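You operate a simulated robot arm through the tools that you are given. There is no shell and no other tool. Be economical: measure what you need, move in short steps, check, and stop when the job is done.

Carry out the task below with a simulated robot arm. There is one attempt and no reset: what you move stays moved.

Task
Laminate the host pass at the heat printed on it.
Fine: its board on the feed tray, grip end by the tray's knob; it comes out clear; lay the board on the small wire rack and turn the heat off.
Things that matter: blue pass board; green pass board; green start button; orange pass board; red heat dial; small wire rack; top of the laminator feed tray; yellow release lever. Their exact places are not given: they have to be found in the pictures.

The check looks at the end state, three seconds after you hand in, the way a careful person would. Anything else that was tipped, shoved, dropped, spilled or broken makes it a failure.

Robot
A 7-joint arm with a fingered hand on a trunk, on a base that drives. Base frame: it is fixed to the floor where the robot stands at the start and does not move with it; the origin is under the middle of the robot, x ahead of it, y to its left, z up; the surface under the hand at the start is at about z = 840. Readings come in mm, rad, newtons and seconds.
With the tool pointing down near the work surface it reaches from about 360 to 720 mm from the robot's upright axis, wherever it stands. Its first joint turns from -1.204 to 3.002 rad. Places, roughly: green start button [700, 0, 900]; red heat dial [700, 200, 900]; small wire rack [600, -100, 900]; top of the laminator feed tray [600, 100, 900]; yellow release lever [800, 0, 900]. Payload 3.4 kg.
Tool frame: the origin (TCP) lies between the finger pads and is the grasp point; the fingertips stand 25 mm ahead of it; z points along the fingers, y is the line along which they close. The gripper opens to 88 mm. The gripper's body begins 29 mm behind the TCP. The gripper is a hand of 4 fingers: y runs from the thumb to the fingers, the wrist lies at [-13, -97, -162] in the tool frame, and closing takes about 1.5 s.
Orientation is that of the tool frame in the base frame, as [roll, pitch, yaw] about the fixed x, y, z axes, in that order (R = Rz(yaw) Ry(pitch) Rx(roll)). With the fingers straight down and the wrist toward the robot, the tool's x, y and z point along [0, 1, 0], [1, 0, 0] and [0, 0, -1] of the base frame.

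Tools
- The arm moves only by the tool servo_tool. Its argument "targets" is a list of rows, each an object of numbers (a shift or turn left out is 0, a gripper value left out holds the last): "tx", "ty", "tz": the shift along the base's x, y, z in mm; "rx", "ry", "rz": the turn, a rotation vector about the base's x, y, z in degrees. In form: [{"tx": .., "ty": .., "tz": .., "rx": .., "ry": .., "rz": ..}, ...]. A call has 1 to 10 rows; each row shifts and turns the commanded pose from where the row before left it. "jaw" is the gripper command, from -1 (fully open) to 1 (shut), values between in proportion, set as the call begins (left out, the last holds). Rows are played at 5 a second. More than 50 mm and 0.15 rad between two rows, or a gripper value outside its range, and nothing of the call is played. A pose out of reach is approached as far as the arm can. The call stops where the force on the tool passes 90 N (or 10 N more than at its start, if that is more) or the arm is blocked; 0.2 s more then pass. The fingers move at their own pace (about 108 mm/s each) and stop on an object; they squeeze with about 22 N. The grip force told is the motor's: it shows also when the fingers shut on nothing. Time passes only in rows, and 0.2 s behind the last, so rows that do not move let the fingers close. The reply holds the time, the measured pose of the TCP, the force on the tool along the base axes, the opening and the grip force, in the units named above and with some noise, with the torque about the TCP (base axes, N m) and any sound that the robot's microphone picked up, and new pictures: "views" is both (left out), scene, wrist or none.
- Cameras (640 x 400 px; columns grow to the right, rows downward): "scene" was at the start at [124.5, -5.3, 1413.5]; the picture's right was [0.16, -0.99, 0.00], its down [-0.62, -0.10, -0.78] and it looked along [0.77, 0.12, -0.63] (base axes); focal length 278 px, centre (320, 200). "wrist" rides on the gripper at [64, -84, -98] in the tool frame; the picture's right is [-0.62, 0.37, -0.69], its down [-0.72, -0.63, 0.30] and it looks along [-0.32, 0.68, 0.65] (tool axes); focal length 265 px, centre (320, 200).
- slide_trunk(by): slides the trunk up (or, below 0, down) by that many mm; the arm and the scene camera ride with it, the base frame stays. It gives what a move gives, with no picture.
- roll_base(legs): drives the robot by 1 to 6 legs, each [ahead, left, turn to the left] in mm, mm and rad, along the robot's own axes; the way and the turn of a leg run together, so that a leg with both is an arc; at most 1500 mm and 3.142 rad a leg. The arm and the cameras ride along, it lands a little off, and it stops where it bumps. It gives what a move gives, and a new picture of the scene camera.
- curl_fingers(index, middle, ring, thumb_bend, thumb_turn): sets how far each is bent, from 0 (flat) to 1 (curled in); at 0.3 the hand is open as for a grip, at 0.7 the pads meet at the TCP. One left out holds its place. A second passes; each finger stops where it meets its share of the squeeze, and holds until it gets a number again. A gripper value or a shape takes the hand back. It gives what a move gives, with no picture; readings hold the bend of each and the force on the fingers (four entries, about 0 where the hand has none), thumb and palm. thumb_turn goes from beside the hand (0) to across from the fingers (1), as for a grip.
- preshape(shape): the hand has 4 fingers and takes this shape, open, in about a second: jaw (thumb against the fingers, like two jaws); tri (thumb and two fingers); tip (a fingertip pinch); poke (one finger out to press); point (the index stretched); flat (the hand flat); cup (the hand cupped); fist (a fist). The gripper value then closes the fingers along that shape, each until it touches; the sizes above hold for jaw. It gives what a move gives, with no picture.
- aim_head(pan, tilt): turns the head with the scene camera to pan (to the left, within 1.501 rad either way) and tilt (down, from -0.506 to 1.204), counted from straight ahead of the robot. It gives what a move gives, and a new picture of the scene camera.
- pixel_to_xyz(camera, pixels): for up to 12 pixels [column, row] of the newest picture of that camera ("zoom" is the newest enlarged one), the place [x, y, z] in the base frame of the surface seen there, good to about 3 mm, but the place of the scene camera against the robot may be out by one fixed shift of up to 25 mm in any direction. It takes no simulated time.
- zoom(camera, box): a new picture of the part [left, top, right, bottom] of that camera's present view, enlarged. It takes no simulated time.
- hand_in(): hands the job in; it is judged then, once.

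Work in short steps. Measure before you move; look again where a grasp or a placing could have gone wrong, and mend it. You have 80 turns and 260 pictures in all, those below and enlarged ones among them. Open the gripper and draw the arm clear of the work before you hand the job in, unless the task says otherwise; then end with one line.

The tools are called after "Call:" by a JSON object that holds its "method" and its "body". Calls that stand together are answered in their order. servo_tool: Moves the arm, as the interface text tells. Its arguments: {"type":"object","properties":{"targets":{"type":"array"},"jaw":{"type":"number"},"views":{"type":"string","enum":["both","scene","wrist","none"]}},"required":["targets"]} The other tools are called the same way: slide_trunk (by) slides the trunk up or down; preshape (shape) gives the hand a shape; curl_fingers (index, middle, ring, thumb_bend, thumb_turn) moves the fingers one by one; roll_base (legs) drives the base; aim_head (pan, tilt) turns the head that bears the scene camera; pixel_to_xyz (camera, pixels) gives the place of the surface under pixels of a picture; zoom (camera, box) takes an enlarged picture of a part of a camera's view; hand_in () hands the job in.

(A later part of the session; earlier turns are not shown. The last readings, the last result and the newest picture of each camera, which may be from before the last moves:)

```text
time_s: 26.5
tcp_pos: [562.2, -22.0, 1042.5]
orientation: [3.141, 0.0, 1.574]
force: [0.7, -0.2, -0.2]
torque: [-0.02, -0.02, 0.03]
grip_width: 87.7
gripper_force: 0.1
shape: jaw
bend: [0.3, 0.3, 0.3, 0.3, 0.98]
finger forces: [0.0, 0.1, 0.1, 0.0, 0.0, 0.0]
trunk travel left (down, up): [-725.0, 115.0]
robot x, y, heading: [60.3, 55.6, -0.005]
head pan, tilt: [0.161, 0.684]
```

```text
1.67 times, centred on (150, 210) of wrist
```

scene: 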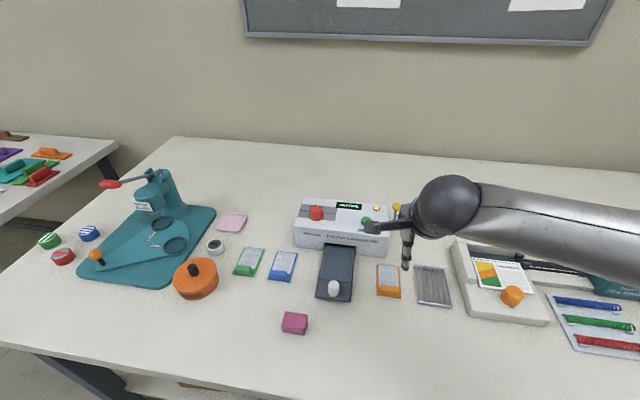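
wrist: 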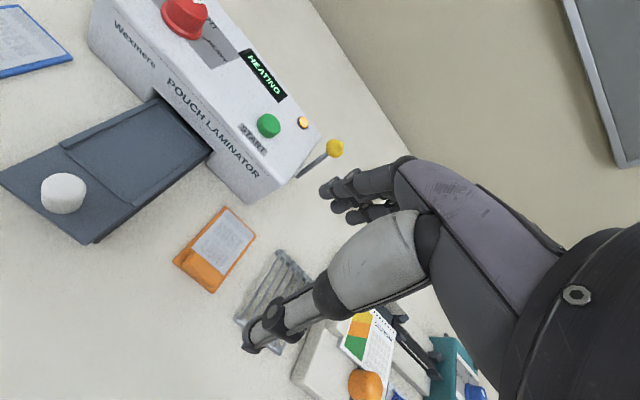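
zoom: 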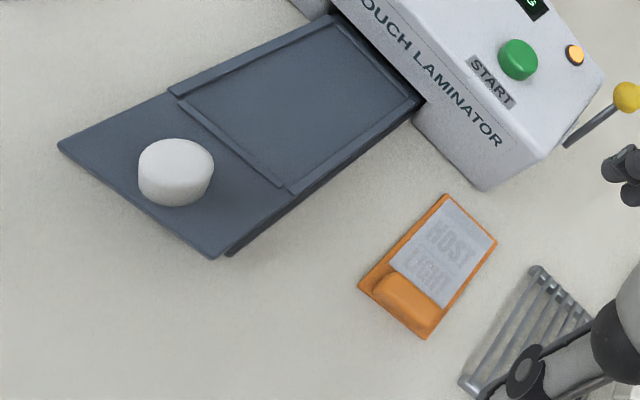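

Lamp amber, display HEATING. I measure the tray's recess, knob and the board's block in the enlarged picture.

Call:
{"method": "pixel_to_xyz", "body": {"camera": "zoom", "pixels": [[60, 145], [215, 255], [182, 102], [280, 187], [340, 25], [412, 100], [178, 155], [200, 130], [190, 200], [300, 100], [240, 140], [225, 230]]}}

Call:
{"method": "pixel_to_xyz", "body": {"camera": "zoom", "pixels": [[362, 287], [422, 335], [446, 197], [494, 242], [378, 278], [385, 272], [432, 305], [405, 290], [400, 300], [418, 322], [440, 245], [375, 290]]}}

Call:
{"method": "pixel_to_xyz", "body": {"camera": "zoom", "pixels": [[538, 268], [590, 315], [465, 385], [475, 395], [520, 315], [500, 345], [540, 310], [480, 375], [550, 290]]}}

Call:
{"method": "zoom", "body": {"camera": "wrist", "box": [160, 200, 320, 360]}}

```text
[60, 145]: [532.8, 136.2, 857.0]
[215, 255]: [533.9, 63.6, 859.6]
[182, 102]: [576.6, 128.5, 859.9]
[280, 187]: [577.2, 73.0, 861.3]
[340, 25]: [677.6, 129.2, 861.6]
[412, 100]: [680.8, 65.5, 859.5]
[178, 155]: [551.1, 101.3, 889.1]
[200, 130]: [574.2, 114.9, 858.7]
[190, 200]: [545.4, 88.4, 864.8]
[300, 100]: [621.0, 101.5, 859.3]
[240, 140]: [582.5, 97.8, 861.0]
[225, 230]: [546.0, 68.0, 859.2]
```

```text
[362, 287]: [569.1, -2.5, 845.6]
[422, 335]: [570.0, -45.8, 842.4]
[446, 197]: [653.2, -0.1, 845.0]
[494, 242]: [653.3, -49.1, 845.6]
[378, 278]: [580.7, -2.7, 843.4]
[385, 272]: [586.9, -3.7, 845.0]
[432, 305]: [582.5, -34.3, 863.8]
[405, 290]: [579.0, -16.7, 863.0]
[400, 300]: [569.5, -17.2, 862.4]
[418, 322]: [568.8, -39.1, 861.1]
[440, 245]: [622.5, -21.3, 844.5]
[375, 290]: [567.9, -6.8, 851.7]
```

```text
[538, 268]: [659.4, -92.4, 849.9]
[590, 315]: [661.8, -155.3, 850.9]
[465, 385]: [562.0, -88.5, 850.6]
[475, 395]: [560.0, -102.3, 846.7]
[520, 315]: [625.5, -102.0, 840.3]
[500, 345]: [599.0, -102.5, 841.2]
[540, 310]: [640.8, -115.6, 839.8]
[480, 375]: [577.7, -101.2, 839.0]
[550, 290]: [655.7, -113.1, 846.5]
```

```text
2.50 times, centred on (240, 280) of wrist
```

zoom: 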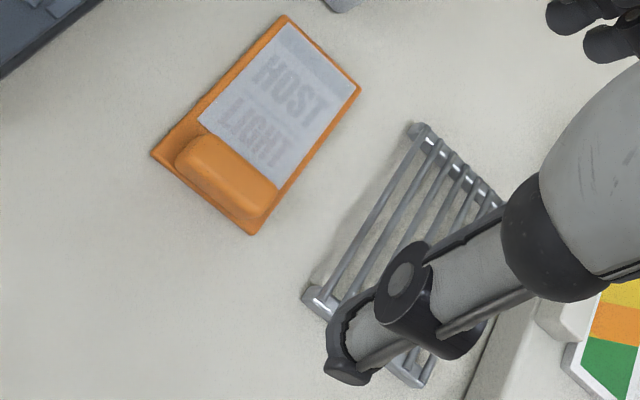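

Board spans x 566–655, y −50…0; block centre ≈(576,−24), top z 864; tray recess x 577–680, centre y 101. I descend over the block to z≈874.

Call:
{"method": "servo_tool", "body": {"targets": [{"tx": 14, "ty": -2, "tz": -40}, {"tz": -45}, {"tz": -40}, {"tz": -25}, {"tz": -18}, {}]}}

Call:
{"method": "zoom", "body": {"camera": "wrist", "box": [220, 140, 420, 360]}}

```text
time_s: 27.9
tcp_pos: [576.3, -26.0, 873.2]
orientation: [-3.141, -0.001, 1.573]
force: [-0.2, -0.4, -0.2]
torque: [-0.02, 0.0, 0.03]
grip_width: 87.7
gripper_force: 0.2
shape: jaw
bend: [0.3, 0.3, 0.3, 0.3, 0.98]
finger forces: [0.1, 0.1, 0.0, 0.0, 0.0, 0.0]
trunk travel left (down, up): [-725.0, 115.0]
robot x, y, heading: [59.8, 57.9, 0.003]
head pan, tilt: [0.161, 0.684]
```

scene: 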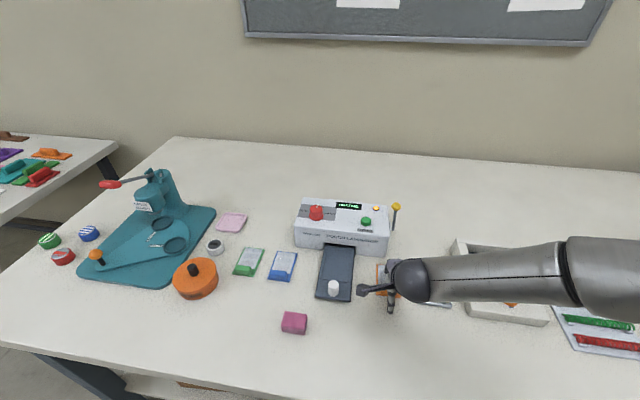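
wrist: 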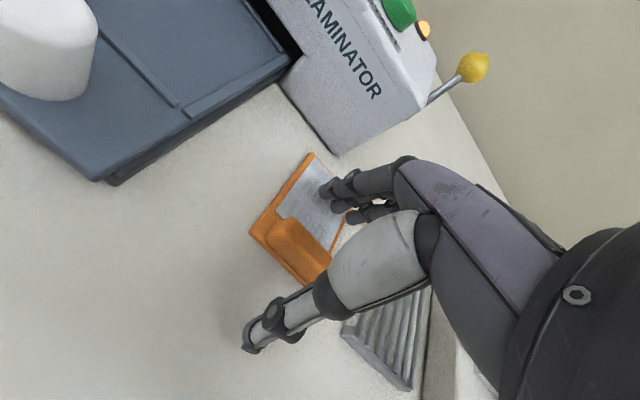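

```text
1.82 times, centred on (320, 250) of wrist
```

zoom: 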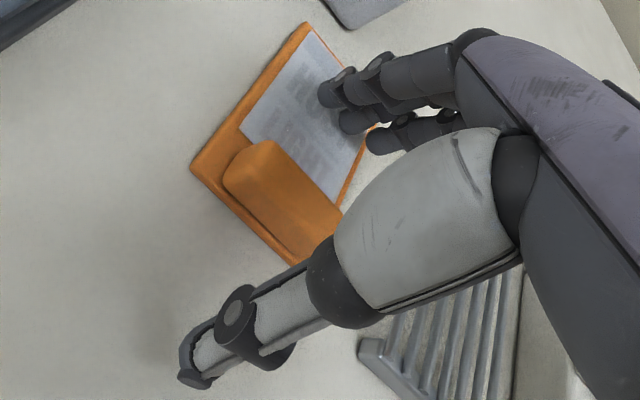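

Hand straddles the block. Quick check of the block's left end position relative to the TCP before closing.

Call:
{"method": "pixel_to_xyz", "body": {"camera": "zoom", "pixels": [[268, 145], [232, 178], [250, 165], [300, 240], [330, 210], [196, 165], [303, 25], [270, 200]]}}

```text
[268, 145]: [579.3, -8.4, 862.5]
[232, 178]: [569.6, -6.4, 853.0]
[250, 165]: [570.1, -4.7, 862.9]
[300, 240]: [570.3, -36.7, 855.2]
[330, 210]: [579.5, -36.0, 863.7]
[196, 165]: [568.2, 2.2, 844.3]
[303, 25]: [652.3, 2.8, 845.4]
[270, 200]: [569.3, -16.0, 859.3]
```

Block centre ≈(575,−23.5); nudge 2.5 mm left and close.

Call:
{"method": "servo_tool", "body": {"targets": [{"ty": 2.5}, {}], "views": "none"}}

Call:
{"method": "servo_tool", "body": {"targets": [{}, {}, {}, {}, {}, {}, {}, {}], "jaw": 1, "views": "wrist"}}

Call:
{"method": "zoom", "body": {"camera": "wrist", "box": [220, 140, 420, 360]}}

```text
time_s: 28.5
tcp_pos: [576.4, -22.6, 873.3]
orientation: [-3.14, -0.001, 1.572]
force: [0.3, 0.6, -0.4]
torque: [0.02, 0.0, -0.01]
grip_width: 87.4
gripper_force: 0.0
shape: jaw
bend: [0.3, 0.3, 0.3, 0.3, 0.98]
finger forces: [0.0, 0.1, 0.0, 0.0, 0.0, 0.0]
trunk travel left (down, up): [-725.0, 115.0]
robot x, y, heading: [60.8, 57.7, 0.001]
head pan, tilt: [0.161, 0.684]
```

```text
time_s: 30.3
tcp_pos: [576.6, -22.6, 873.0]
orientation: [-3.14, -0.001, 1.574]
force: [0.3, 0.5, 0.5]
torque: [0.05, -0.01, -0.01]
grip_width: 10.6
gripper_force: 22.0
shape: jaw
bend: [0.72, 0.63, 0.64, 0.74, 1.0]
finger forces: [12.2, 5.5, 2.4, 0.0, 20.0, 0.0]
trunk travel left (down, up): [-725.0, 115.0]
robot x, y, heading: [61.4, 56.7, -0.003]
head pan, tilt: [0.161, 0.684]
```

wrist: 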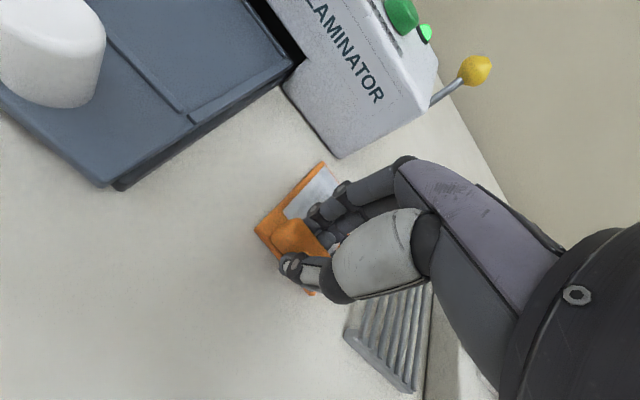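

```text
1.82 times, centred on (320, 250) of wrist
```

zoom: 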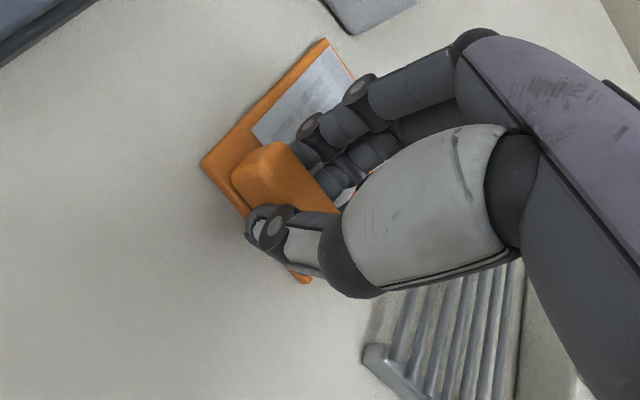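

Gripped with ~20 N; the lamp has turned green (ready). Lift 50 mm and look.

Call:
{"method": "servo_tool", "body": {"targets": [{"tz": 12}, {"tz": 20}, {"tz": 28}, {}]}}

Call:
{"method": "zoom", "body": {"camera": "wrist", "box": [220, 140, 420, 360]}}

Call:
{"method": "pixel_to_xyz", "body": {"camera": "zoom", "pixels": [[202, 163], [322, 45], [250, 165], [275, 100], [304, 280], [255, 138]]}}

```text
time_s: 31.3
tcp_pos: [579.2, -22.8, 931.5]
orientation: [-3.141, -0.002, 1.572]
force: [0.0, 1.2, -0.4]
torque: [-0.01, 0.02, -0.01]
grip_width: 10.3
gripper_force: 22.1
shape: jaw
bend: [0.72, 0.64, 0.65, 0.74, 1.0]
finger forces: [12.7, 5.2, 2.3, 0.0, 20.2, 0.0]
trunk travel left (down, up): [-725.0, 115.0]
robot x, y, heading: [59.7, 53.3, 0.004]
head pan, tilt: [0.161, 0.684]
```

scene: 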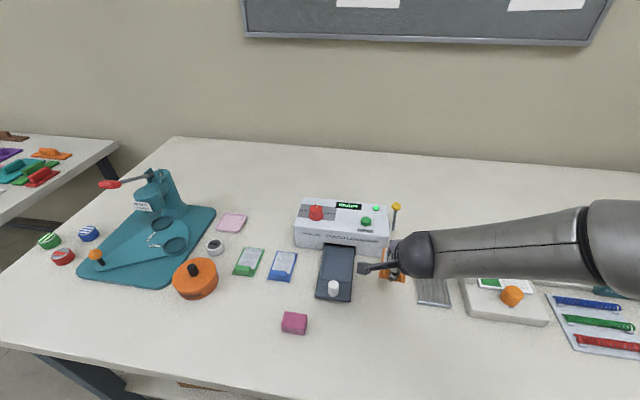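
wrist: 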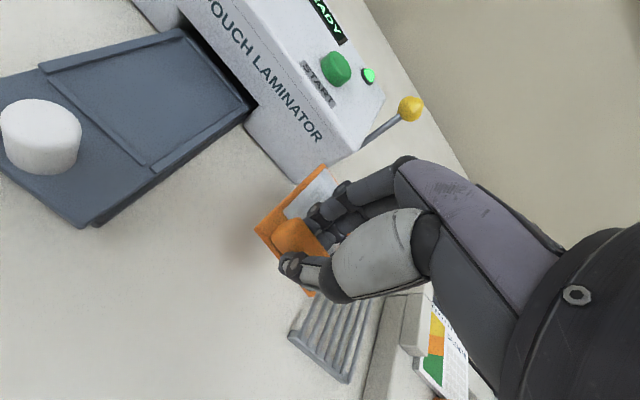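

```text
1.82 times, centred on (320, 250) of wrist
```

zoom: 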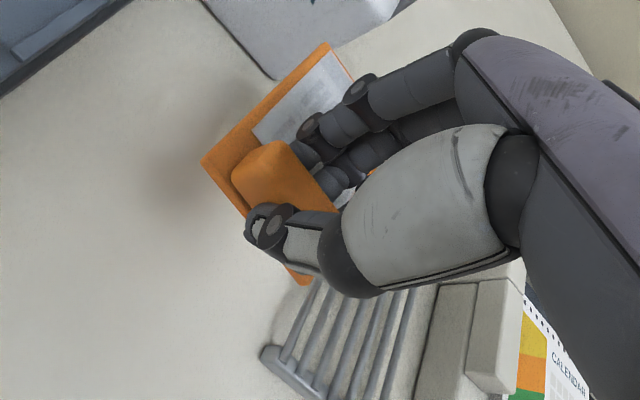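

```text
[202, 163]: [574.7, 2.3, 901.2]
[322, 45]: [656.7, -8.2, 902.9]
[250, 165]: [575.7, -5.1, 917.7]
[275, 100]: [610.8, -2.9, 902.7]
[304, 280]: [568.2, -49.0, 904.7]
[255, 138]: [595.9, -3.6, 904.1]
```

Held level at z≈903 but yawed about −7°; display says READY. I raise, turn +7.3°, and move over the tray (TCP target ≈(594,102.5)).

Call:
{"method": "servo_tool", "body": {"targets": [{"tz": 20}, {"tx": 3, "ty": 25, "rz": 3.6}, {"tx": 4, "ty": 33, "rz": 3.7}, {"tx": 4, "ty": 34}, {"tx": 4, "ty": 33}, {}]}}

Call:
{"method": "zoom", "body": {"camera": "wrist", "box": [160, 120, 400, 360]}}

Call:
{"method": "zoom", "body": {"camera": "scene", "box": [285, 185, 405, 310]}}

```text
time_s: 32.7
tcp_pos: [590.3, 100.3, 954.5]
orientation: [-3.141, 0.0, 1.701]
force: [-0.3, -0.1, -0.1]
torque: [0.02, 0.0, -0.01]
grip_width: 10.5
gripper_force: 21.6
shape: jaw
bend: [0.72, 0.64, 0.65, 0.74, 1.0]
finger forces: [12.7, 5.2, 2.3, 0.0, 20.3, 0.2]
trunk travel left (down, up): [-725.0, 115.0]
robot x, y, heading: [58.8, 56.7, -0.003]
head pan, tilt: [0.161, 0.684]
```

scene: 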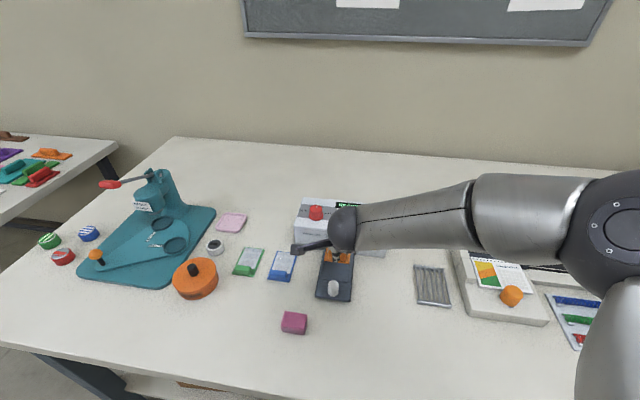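
wrist: 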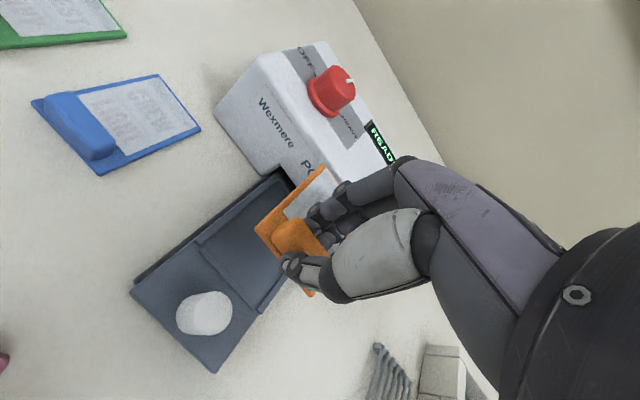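

```text
1.67 times, centred on (280, 240) of wrist
```

zoom: 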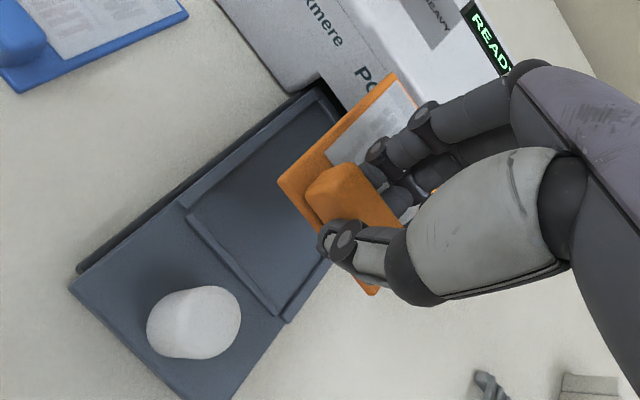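

```text
3.20 times, centred on (345, 248) of scene
```

zoom: 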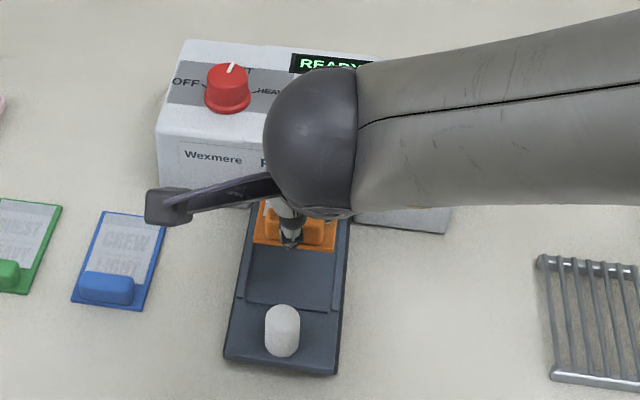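

Measure the held board against the tray recess in this view.

Call:
{"method": "zoom", "body": {"camera": "wrist", "box": [160, 120, 400, 360]}}

Call:
{"method": "pixel_to_xyz", "body": {"camera": "zoom", "pixels": [[280, 183], [392, 78], [376, 290], [330, 135], [192, 215], [285, 315], [325, 85], [195, 205], [290, 308], [240, 320], [215, 240], [240, 180]]}}

```text
1.67 times, centred on (280, 240) of wrist
```

zoom: 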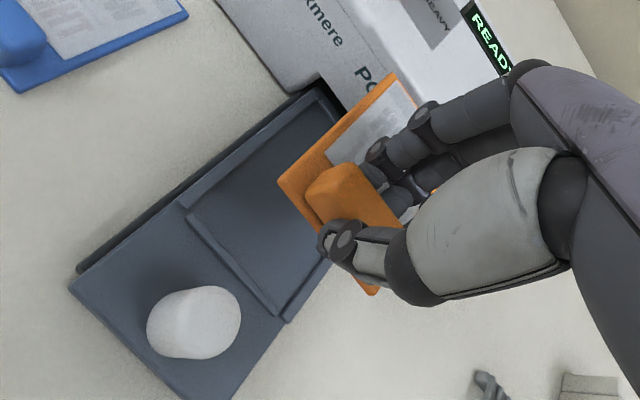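

```text
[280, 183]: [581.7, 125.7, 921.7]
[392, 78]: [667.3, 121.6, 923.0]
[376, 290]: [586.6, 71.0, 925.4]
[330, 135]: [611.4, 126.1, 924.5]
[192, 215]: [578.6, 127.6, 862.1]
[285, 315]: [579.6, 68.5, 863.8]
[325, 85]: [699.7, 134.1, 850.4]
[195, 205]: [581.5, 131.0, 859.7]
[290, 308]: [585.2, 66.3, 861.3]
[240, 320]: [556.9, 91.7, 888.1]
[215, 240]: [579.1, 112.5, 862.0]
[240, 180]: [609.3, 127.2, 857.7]
```

Board is aligned: y≈99, near edge x≈584 just beyond the recess's near ridge (579). Descend.

Call:
{"method": "servo_tool", "body": {"targets": [{"tz": -25}, {"tz": -20}, {"tz": -10}, {"tz": -3}, {}], "views": "wrist"}}

Call:
{"method": "zoom", "body": {"camera": "wrist", "box": [160, 120, 400, 360]}}

Call:
{"method": "pixel_to_xyz", "body": {"camera": "zoom", "pixels": [[280, 183], [392, 78], [376, 290], [330, 135], [230, 200], [290, 100]]}}

```text
time_s: 33.9
tcp_pos: [591.9, 103.4, 896.3]
orientation: [3.141, -0.001, 1.702]
force: [0.1, -1.0, -0.1]
torque: [-0.02, 0.05, 0.0]
grip_width: 10.6
gripper_force: 22.2
shape: jaw
bend: [0.72, 0.64, 0.66, 0.74, 1.0]
finger forces: [12.9, 5.1, 2.3, 0.0, 20.2, 0.0]
trunk travel left (down, up): [-725.0, 115.0]
robot x, y, heading: [60.7, 59.7, -0.001]
head pan, tilt: [0.161, 0.684]
```

wrist: 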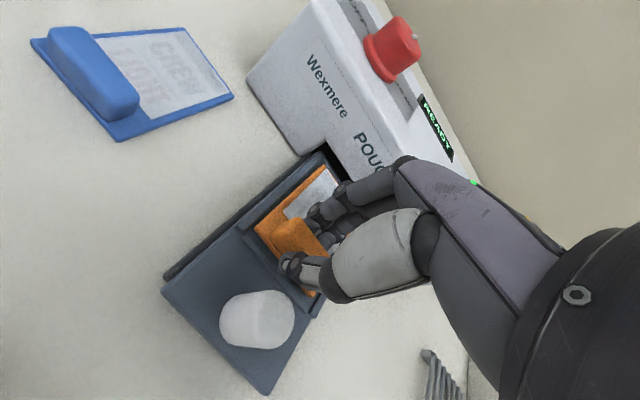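

```text
1.67 times, centred on (280, 240) of wrist
```

zoom: 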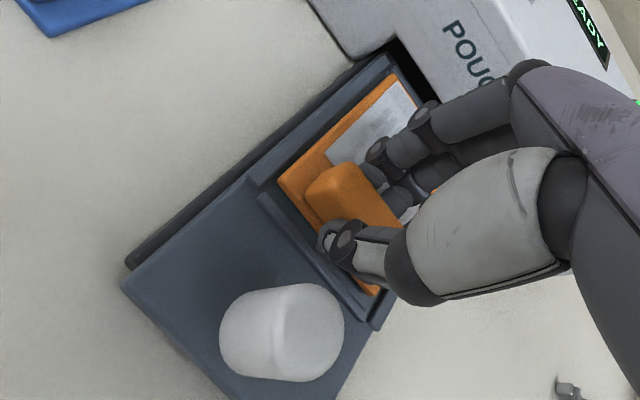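

```text
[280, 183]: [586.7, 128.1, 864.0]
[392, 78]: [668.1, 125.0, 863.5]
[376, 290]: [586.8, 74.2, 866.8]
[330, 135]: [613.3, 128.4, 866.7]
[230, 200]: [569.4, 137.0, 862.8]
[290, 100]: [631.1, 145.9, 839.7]
```

Nearly there; shift 1.5 mm right and lower until contact.

Call:
{"method": "servo_tool", "body": {"targets": [{"ty": -1.5, "rz": 1}, {"tz": -2}, {"tz": -2}, {}], "views": "wrist"}}

Call:
{"method": "zoom", "body": {"camera": "wrist", "box": [220, 130, 380, 310]}}

```text
time_s: 34.9
tcp_pos: [591.4, 102.1, 892.4]
orientation: [3.139, -0.003, 1.716]
force: [0.7, 0.2, 4.1]
torque: [0.03, -0.04, 0.02]
grip_width: 10.7
gripper_force: 22.4
shape: jaw
bend: [0.72, 0.64, 0.66, 0.74, 1.0]
finger forces: [13.4, 5.7, 2.6, 0.0, 20.7, 0.1]
trunk travel left (down, up): [-725.0, 115.0]
robot x, y, heading: [65.9, 58.3, 0.0]
head pan, tilt: [0.161, 0.684]
```

wrist: 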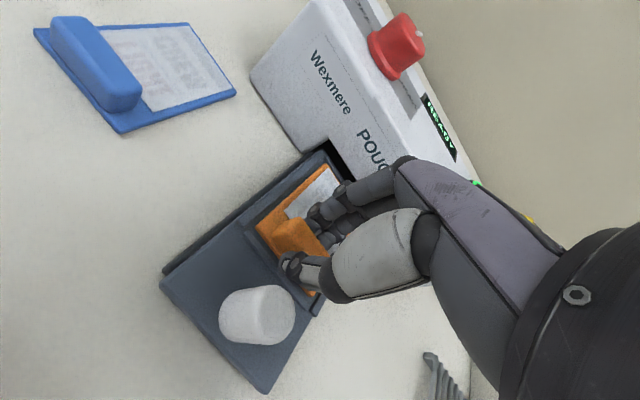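

```text
2.22 times, centred on (300, 220) of wrist
```

zoom: 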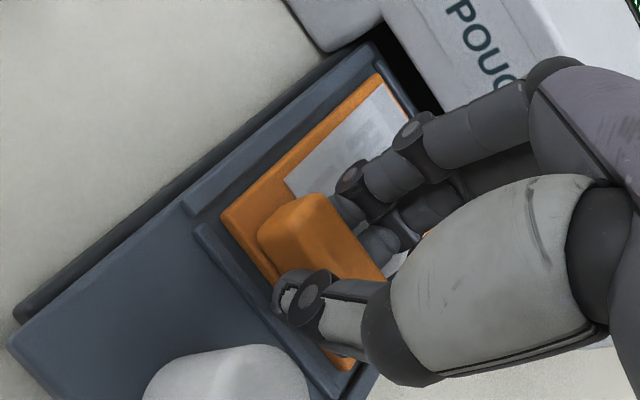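

Contact at 4 N, board inside the recess. Open partly (to ~35 mm, to spare the knob) and rise.

Call:
{"method": "servo_tool", "body": {"targets": [{}, {}, {}, {"tz": 10}, {"tz": 20}, {"tz": 30}, {"tz": 40}, {}], "jaw": 0.25, "views": "both"}}

Call:
{"method": "zoom", "body": {"camera": "wrist", "box": [140, 130, 380, 330]}}

```text
time_s: 36.7
tcp_pos: [593.2, 101.4, 991.0]
orientation: [3.141, -0.002, 1.719]
force: [-0.3, -0.9, 0.4]
torque: [-0.01, 0.02, 0.02]
grip_width: 32.9
gripper_force: 0.1
shape: jaw
bend: [0.74, 0.5, 0.47, 0.73, 1.0]
finger forces: [0.1, 0.0, 0.0, 0.0, 0.0, 0.0]
trunk travel left (down, up): [-725.0, 115.0]
robot x, y, heading: [58.2, 57.3, -0.0]
head pan, tilt: [0.161, 0.684]
```

scene: 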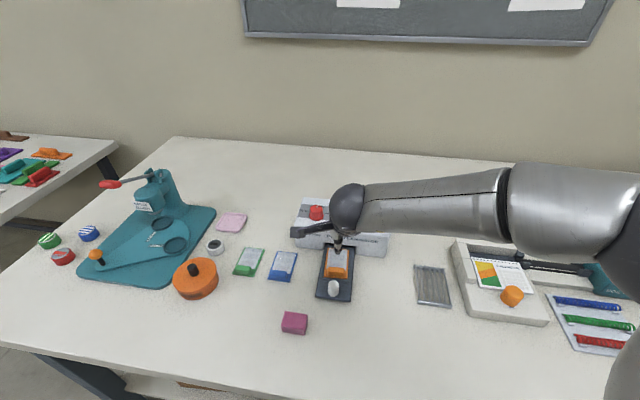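
wrist: 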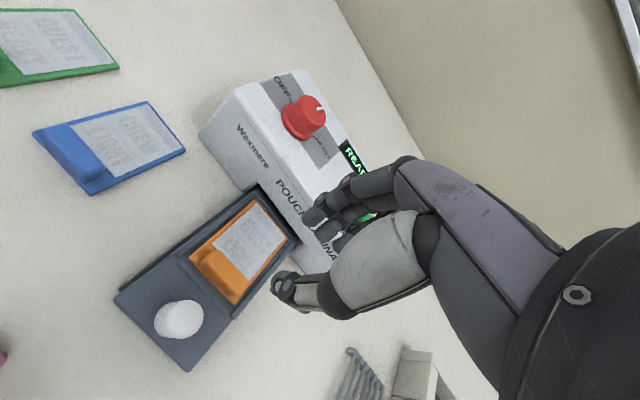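

```text
2.00 times, centred on (260, 230) of wrist
```

zoom: 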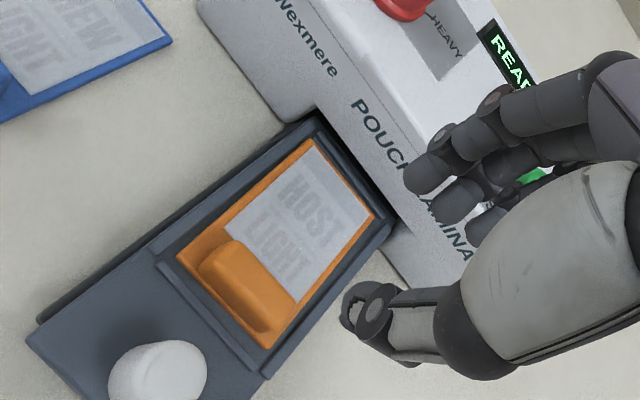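

Board sits neatly in the recess, READY. Now shape the hand to poke and go toward the green button (708,40,938).

Call:
{"method": "preshape", "body": {"shape": "poke"}}

Call:
{"method": "servo_tool", "body": {"targets": [{"tx": 32, "ty": -20, "tz": 15, "rz": -4}, {"tx": 32, "ty": -20, "rz": -4.5}, {"tx": 32, "ty": -20}, {}]}}

Call:
{"method": "zoom", "body": {"camera": "wrist", "box": [200, 140, 400, 340]}}

```text
time_s: 37.6
tcp_pos: [592.3, 100.2, 991.3]
orientation: [3.141, -0.002, 1.719]
force: [-1.0, 0.6, 0.1]
torque: [0.01, 0.02, -0.03]
grip_width: 0.1
gripper_force: 0.0
shape: poke
bend: [0.7, 0.7, 0.99, 1.0, 1.0]
finger forces: [0.0, 0.0, 0.1, 0.0, 0.0, 0.0]
trunk travel left (down, up): [-725.0, 115.0]
robot x, y, heading: [59.5, 60.3, 0.003]
head pan, tilt: [0.161, 0.684]
```

```text
time_s: 38.6
tcp_pos: [688.9, 38.8, 1010.6]
orientation: [3.141, -0.004, 1.569]
force: [-0.2, 0.5, -0.5]
torque: [-0.03, 0.0, -0.02]
grip_width: 0.1
gripper_force: 0.0
shape: poke
bend: [0.7, 0.7, 0.99, 1.0, 1.0]
finger forces: [0.0, 0.1, 0.1, 0.1, 0.0, 0.1]
trunk travel left (down, up): [-725.0, 115.0]
robot x, y, heading: [61.7, 59.0, -0.003]
head pan, tilt: [0.161, 0.684]
```

scene: 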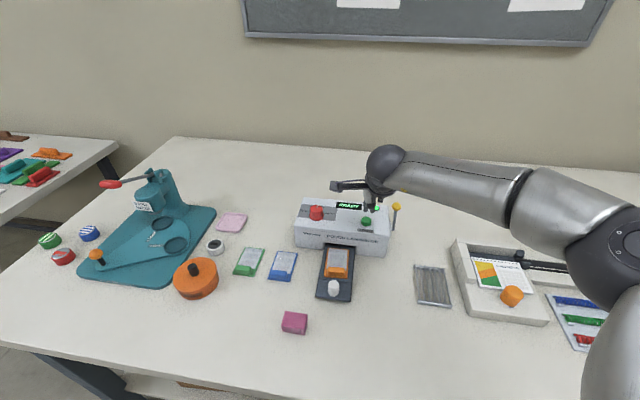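
wrist: 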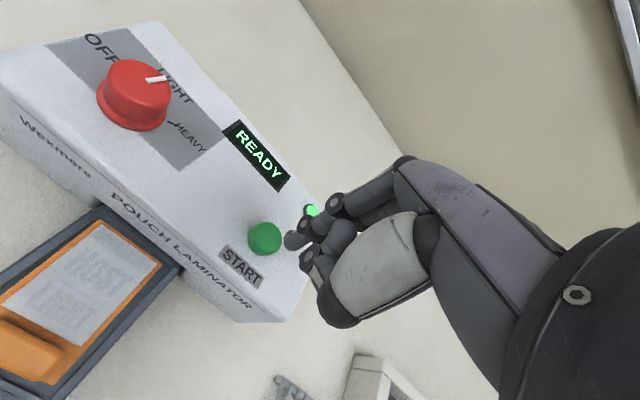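

```text
2.00 times, centred on (300, 240) of wrist
```

zoom: 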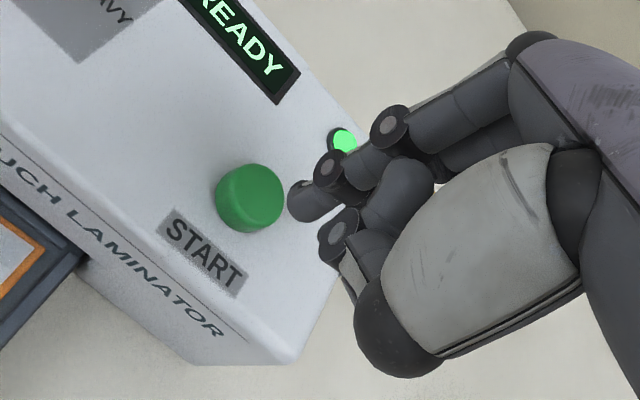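

The poking index tip is at zoom (300,203), the button at (250,190). Measure both.

Call:
{"method": "pixel_to_xyz", "body": {"camera": "zoom", "pixels": [[296, 203], [305, 195], [300, 215], [312, 205], [255, 180], [230, 180], [275, 195], [255, 215], [240, 200]]}}

```text
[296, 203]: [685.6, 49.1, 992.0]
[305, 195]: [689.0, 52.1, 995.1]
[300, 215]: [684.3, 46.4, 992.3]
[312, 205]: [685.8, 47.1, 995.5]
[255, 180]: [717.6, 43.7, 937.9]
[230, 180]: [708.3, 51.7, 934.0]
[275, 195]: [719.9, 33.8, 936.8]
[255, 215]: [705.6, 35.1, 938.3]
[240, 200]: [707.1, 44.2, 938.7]
```

Tip ≈(689,47,986); button centre ≈(712,42,938). Shift and descend to just above.

Call:
{"method": "servo_tool", "body": {"targets": [{"tx": 22, "ty": -5}, {"tz": -20}, {"tz": -18}, {}], "views": "wrist"}}

Call:
{"method": "zoom", "body": {"camera": "wrist", "box": [220, 140, 380, 320]}}

```text
time_s: 39.6
tcp_pos: [709.4, 37.0, 967.8]
orientation: [-3.141, -0.002, 1.571]
force: [-0.7, -0.7, 0.1]
torque: [0.0, 0.02, 0.01]
grip_width: 0.1
gripper_force: 0.0
shape: poke
bend: [0.7, 0.7, 0.99, 1.0, 1.0]
finger forces: [0.0, 0.0, 0.0, 0.0, 0.0, 0.1]
trunk travel left (down, up): [-725.0, 115.0]
robot x, y, heading: [58.7, 58.3, 0.0]
head pan, tilt: [0.161, 0.684]
```

wrist: 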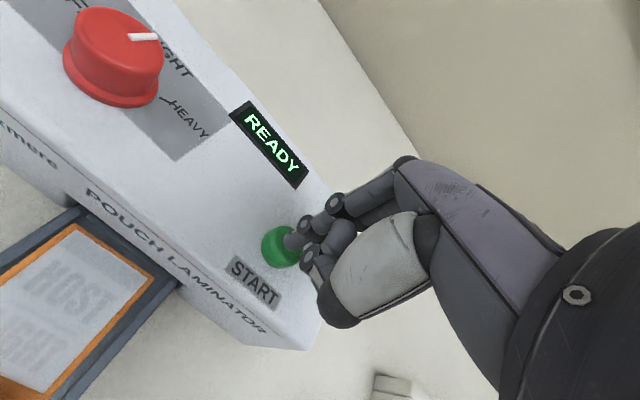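

```text
2.22 times, centred on (300, 230) of wrist
```

zoom: 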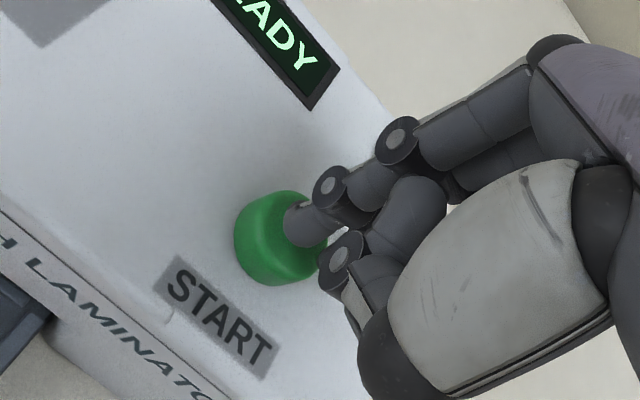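

The tip hangs just over the button. Press down in small steps.

Call:
{"method": "servo_tool", "body": {"targets": [{"tz": -3}, {"tz": -2}, {"tz": -2}, {"tz": -2}, {}], "views": "wrist"}}

Call:
{"method": "zoom", "body": {"camera": "wrist", "box": [220, 80, 380, 320]}}

```text
time_s: 40.8
tcp_pos: [709.6, 36.5, 958.2]
orientation: [3.14, -0.003, 1.571]
force: [0.7, 0.5, 1.7]
torque: [0.02, -0.01, -0.01]
grip_width: 0.0
gripper_force: 0.2
shape: poke
bend: [0.7, 0.7, 0.99, 1.0, 1.0]
finger forces: [0.5, 1.6, 0.0, 0.0, 0.1, 0.1]
trunk travel left (down, up): [-725.0, 115.0]
robot x, y, heading: [55.1, 60.7, -0.003]
head pan, tilt: [0.161, 0.684]
heard: click
```

wrist: 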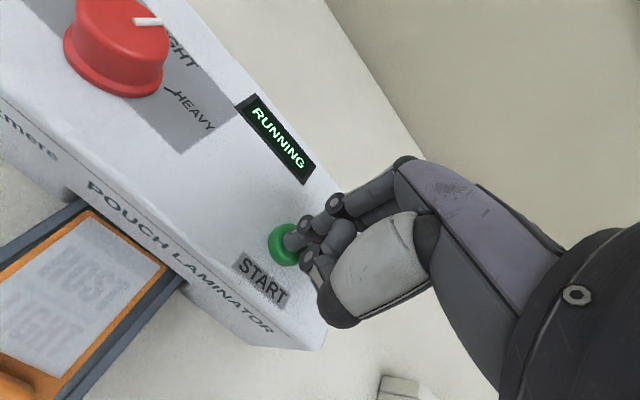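

```text
1.67 times, centred on (300, 200) of wrist
```

zoom: 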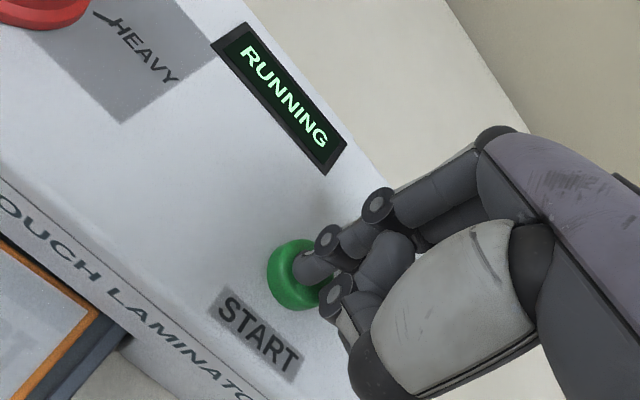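

RUNNING. I rise, back off, and watch with still rows.

Call:
{"method": "servo_tool", "body": {"targets": [{"tz": 20}, {"tz": 30}, {"tx": -30, "tz": 30}, {"tx": -35}, {"tx": -35}, {}, {}, {}, {}, {}]}}

Call:
{"method": "zoom", "body": {"camera": "wrist", "box": [0, 0, 360, 300]}}

```text
time_s: 43.0
tcp_pos: [609.9, 35.1, 1041.4]
orientation: [-3.141, 0.0, 1.571]
force: [0.2, 0.5, 0.6]
torque: [0.0, 0.04, 0.0]
grip_width: 0.0
gripper_force: 0.1
shape: poke
bend: [0.7, 0.7, 0.99, 1.0, 1.0]
finger forces: [0.0, 0.0, 0.1, 0.1, 0.0, 0.1]
trunk travel left (down, up): [-725.0, 115.0]
robot x, y, heading: [62.1, 59.5, -0.003]
head pan, tilt: [0.161, 0.684]
```

scene: 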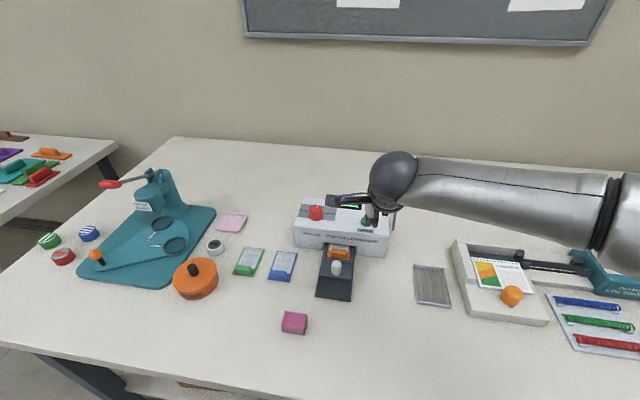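
wrist: 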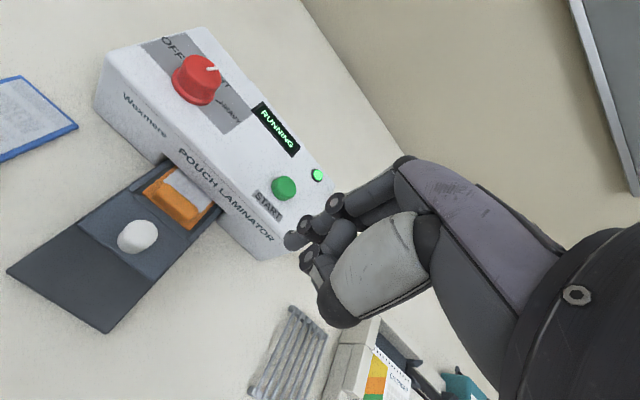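

```text
1.33 times, centred on (180, 150) of wrist
```

zoom: 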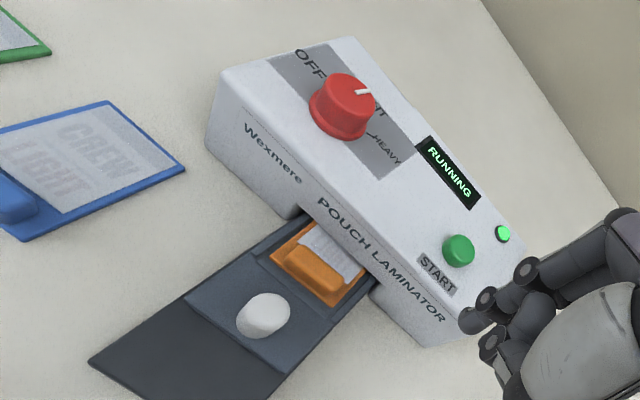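

The carriage with knob is drawing the board in. I wait.

Call:
{"method": "servo_tool", "body": {"targets": [{}, {}, {}, {}, {}, {}, {}, {}, {}, {}], "views": "wrist"}}

Call:
{"method": "servo_tool", "body": {"targets": [{}, {}, {}, {}, {}, {}, {}, {}, {}, {}], "views": "wrist"}}

```text
time_s: 45.2
tcp_pos: [609.8, 35.1, 1041.6]
orientation: [-3.141, -0.002, 1.571]
force: [-0.7, -0.4, 0.3]
torque: [-0.01, 0.01, 0.01]
grip_width: 0.2
gripper_force: 0.1
shape: poke
bend: [0.7, 0.7, 0.99, 1.0, 1.0]
finger forces: [0.1, 0.0, 0.1, 0.0, 0.0, 0.0]
trunk travel left (down, up): [-725.0, 115.0]
robot x, y, heading: [60.2, 59.3, 0.0]
head pan, tilt: [0.161, 0.684]
```

wrist: 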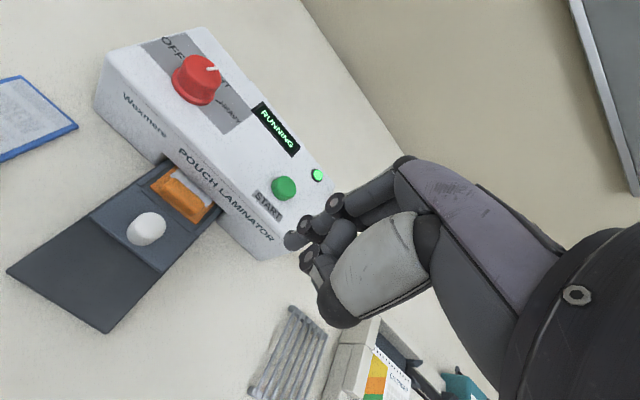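

```text
time_s: 47.4
tcp_pos: [608.4, 34.5, 1041.7]
orientation: [3.14, -0.003, 1.571]
force: [-0.3, 0.5, -0.1]
torque: [0.02, 0.03, 0.0]
grip_width: 0.0
gripper_force: 0.2
shape: poke
bend: [0.7, 0.7, 0.99, 1.0, 1.0]
finger forces: [0.0, 0.0, 0.1, 0.0, 0.1, 0.1]
trunk travel left (down, up): [-725.0, 115.0]
robot x, y, heading: [58.3, 56.2, 0.001]
head pan, tilt: [0.161, 0.684]
```

wrist: 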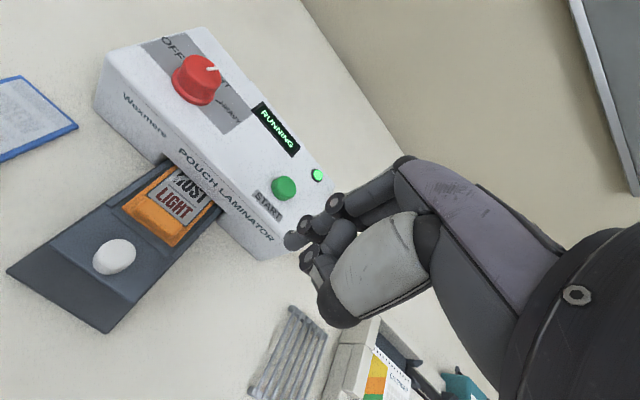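

It is coming back out, clear. I shape the hand back to the jaw meanwhile and wait on.

Call:
{"method": "preshape", "body": {"shape": "jaw"}}

Call:
{"method": "servo_tool", "body": {"targets": [{}, {}, {}, {}, {}, {}, {}, {}, {}, {}], "jaw": -1, "views": "wrist"}}

Call:
{"method": "zoom", "body": {"camera": "wrist", "box": [0, 0, 360, 340]}}

```text
time_s: 48.3
tcp_pos: [608.0, 34.6, 1041.1]
orientation: [3.141, -0.002, 1.571]
force: [0.6, -0.7, 0.1]
torque: [0.0, -0.01, -0.02]
grip_width: 88.0
gripper_force: 0.1
shape: jaw
bend: [0.3, 0.3, 0.3, 0.3, 0.98]
finger forces: [0.0, 0.1, 0.0, 0.1, 0.0, 0.1]
trunk travel left (down, up): [-725.0, 115.0]
robot x, y, heading: [59.1, 61.9, 0.001]
head pan, tilt: [0.161, 0.684]
```

```text
time_s: 50.5
tcp_pos: [608.8, 34.9, 1042.1]
orientation: [-3.141, -0.003, 1.571]
force: [0.4, -0.4, 0.0]
torque: [0.02, 0.02, -0.04]
grip_width: 88.2
gripper_force: 0.1
shape: jaw
bend: [0.3, 0.3, 0.3, 0.3, 0.98]
finger forces: [0.0, 0.0, 0.1, 0.1, 0.0, 0.1]
trunk travel left (down, up): [-725.0, 115.0]
robot x, y, heading: [61.1, 58.9, -0.001]
head pan, tilt: [0.161, 0.684]
```

wrist: 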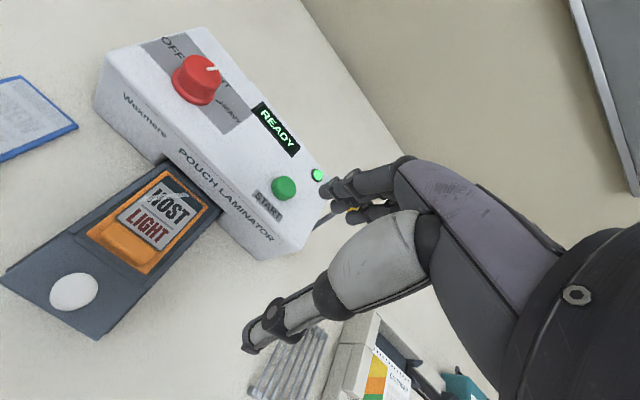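

```text
1.18 times, centred on (180, 170) of wrist
```

zoom: 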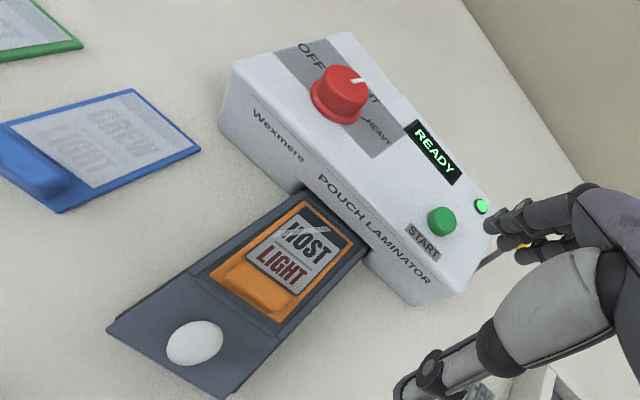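

The pass has come out clear (HOST LIGHT), READY again. I measure the block for the regrasp and look closely at the sheet.

Call:
{"method": "zoom", "body": {"camera": "wrist", "box": [60, 150, 230, 310]}}

Call:
{"method": "pixel_to_xyz", "body": {"camera": "zoom", "pixels": [[100, 310], [332, 465], [378, 80], [130, 285], [160, 300], [250, 345], [215, 325], [100, 325], [310, 390], [60, 500], [150, 270], [530, 215]]}}

```text
2.50 times, centred on (145, 230) of wrist
```

zoom: 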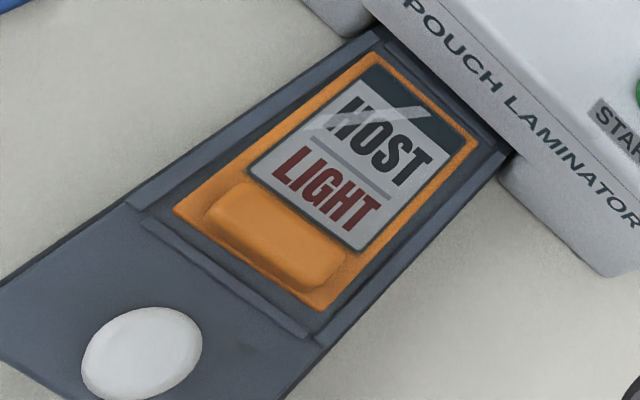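

```text
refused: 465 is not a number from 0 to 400
```

Call:
{"method": "pixel_to_xyz", "body": {"camera": "zoom", "pixels": [[175, 208], [320, 308], [375, 55], [475, 140], [210, 210], [240, 188], [345, 255], [310, 282], [280, 232], [140, 340], [310, 333], [145, 220]]}}

```text
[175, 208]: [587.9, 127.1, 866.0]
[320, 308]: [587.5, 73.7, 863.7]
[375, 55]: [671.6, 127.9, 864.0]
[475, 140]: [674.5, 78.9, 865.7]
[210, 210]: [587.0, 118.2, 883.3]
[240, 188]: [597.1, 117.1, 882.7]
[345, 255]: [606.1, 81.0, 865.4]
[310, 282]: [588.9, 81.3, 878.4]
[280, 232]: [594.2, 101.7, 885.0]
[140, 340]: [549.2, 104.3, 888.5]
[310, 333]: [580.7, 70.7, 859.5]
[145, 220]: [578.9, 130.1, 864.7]
```

Block centre ≈(594,100), top 884; knob edge ≈564. I go above it at the yaw used at release (1.716) with the hand at ~33 mm opening and look before descending.

Call:
{"method": "servo_tool", "body": {"targets": [{"tx": -4, "ty": 33, "tz": -25, "rz": 4.2}, {"tx": -4, "ty": 33, "tz": -25, "rz": 4.2}, {"tx": -5, "tz": -35}, {}, {}, {}, {}], "jaw": 0.25, "views": "wrist"}}

Call:
{"method": "zoom", "body": {"camera": "wrist", "box": [140, 130, 380, 350]}}

Call:
{"method": "zoom", "body": {"camera": "scene", "box": [285, 185, 405, 310]}}

```text
time_s: 52.1
tcp_pos: [597.1, 103.3, 951.6]
orientation: [3.141, -0.001, 1.716]
force: [-0.5, 0.6, -0.1]
torque: [-0.02, 0.0, -0.04]
grip_width: 33.4
gripper_force: 0.0
shape: jaw
bend: [0.74, 0.5, 0.47, 0.73, 1.0]
finger forces: [0.1, 0.1, 0.0, 0.1, 0.0, 0.1]
trunk travel left (down, up): [-725.0, 115.0]
robot x, y, heading: [59.8, 57.5, 0.002]
head pan, tilt: [0.161, 0.684]
```

wrist: 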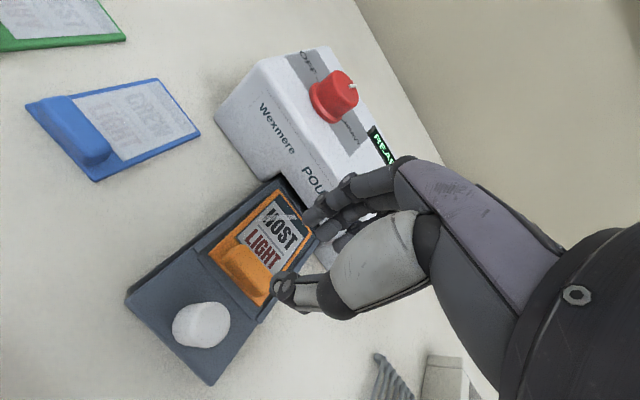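

```text
1.82 times, centred on (260, 240) of wrist
```

zoom: 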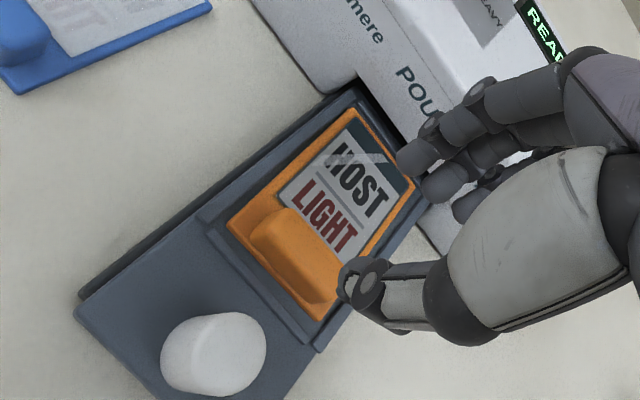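

```text
3.20 times, centred on (345, 248) of scene
```

zoom: 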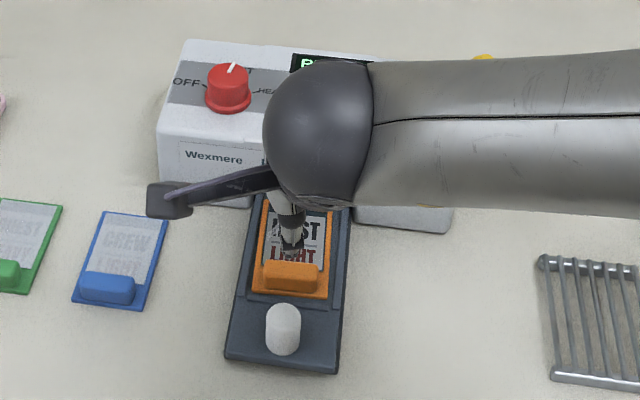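

I measure thumb and fingertip positions to check they straddle the block.

Call:
{"method": "zoom", "body": {"camera": "wrist", "box": [140, 130, 380, 350]}}

Call:
{"method": "pixel_to_xyz", "body": {"camera": "zoom", "pixels": [[343, 285], [352, 295], [365, 310], [402, 158], [410, 165], [428, 185], [255, 225], [330, 295], [262, 330], [240, 350]]}}

```text
1.82 times, centred on (260, 240) of wrist
```

zoom: 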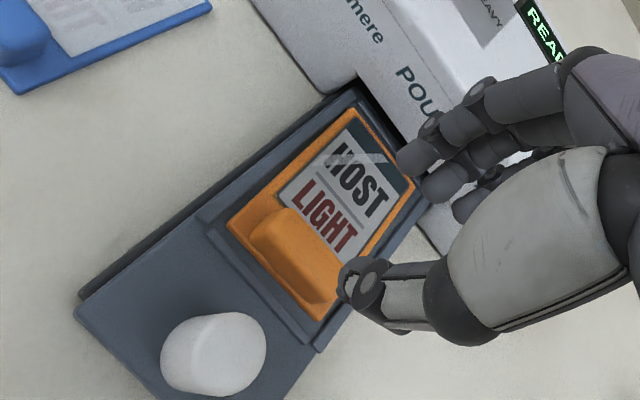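

```text
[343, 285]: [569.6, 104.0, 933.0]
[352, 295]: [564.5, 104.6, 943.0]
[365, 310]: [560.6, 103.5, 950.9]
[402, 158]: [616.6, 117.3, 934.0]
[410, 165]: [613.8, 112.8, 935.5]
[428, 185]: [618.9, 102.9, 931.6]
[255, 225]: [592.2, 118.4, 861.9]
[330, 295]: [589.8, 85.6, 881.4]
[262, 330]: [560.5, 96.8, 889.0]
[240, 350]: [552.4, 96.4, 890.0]
```

Thumb tip clears the knob only narrowly; narrow the opening to ~26 mm and descend in steps.

Call:
{"method": "servo_tool", "body": {"targets": [{"ty": -1}, {}, {"tz": -20}, {"tz": -15}, {}], "jaw": 0.4, "views": "wrist"}}

Call:
{"method": "zoom", "body": {"camera": "wrist", "box": [180, 150, 380, 350]}}

Call:
{"method": "pixel_to_xyz", "body": {"camera": "zoom", "pixels": [[310, 275], [320, 250], [300, 250], [345, 290], [250, 300], [230, 270], [300, 290]]}}

```text
time_s: 53.3
tcp_pos: [596.8, 102.2, 919.6]
orientation: [-3.14, -0.002, 1.715]
force: [0.1, 0.3, 0.9]
torque: [0.02, -0.02, -0.02]
grip_width: 26.8
gripper_force: 0.1
shape: jaw
bend: [0.74, 0.53, 0.51, 0.74, 1.0]
finger forces: [0.0, 0.1, 0.0, 0.0, 0.0, 0.0]
trunk travel left (down, up): [-725.0, 115.0]
robot x, y, heading: [62.8, 59.1, 0.003]
head pan, tilt: [0.161, 0.684]
```

wrist: 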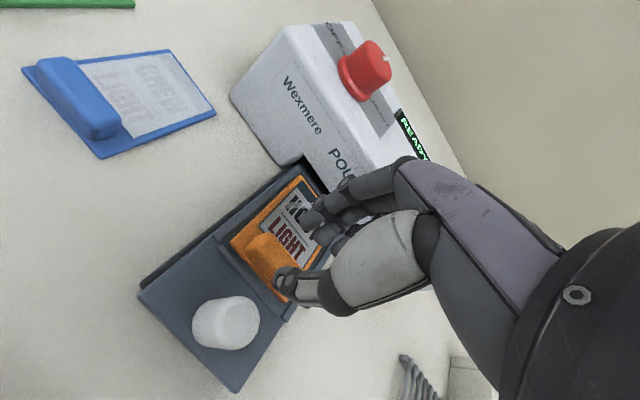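

```text
2.00 times, centred on (280, 250) of wrist
```

zoom: 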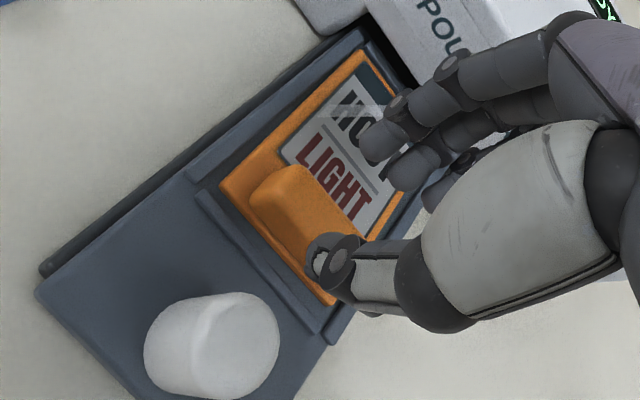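

```text
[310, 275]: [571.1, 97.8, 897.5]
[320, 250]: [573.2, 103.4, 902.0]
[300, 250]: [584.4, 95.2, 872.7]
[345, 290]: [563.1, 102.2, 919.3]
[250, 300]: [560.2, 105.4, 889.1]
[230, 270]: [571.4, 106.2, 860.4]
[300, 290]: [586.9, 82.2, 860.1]
```

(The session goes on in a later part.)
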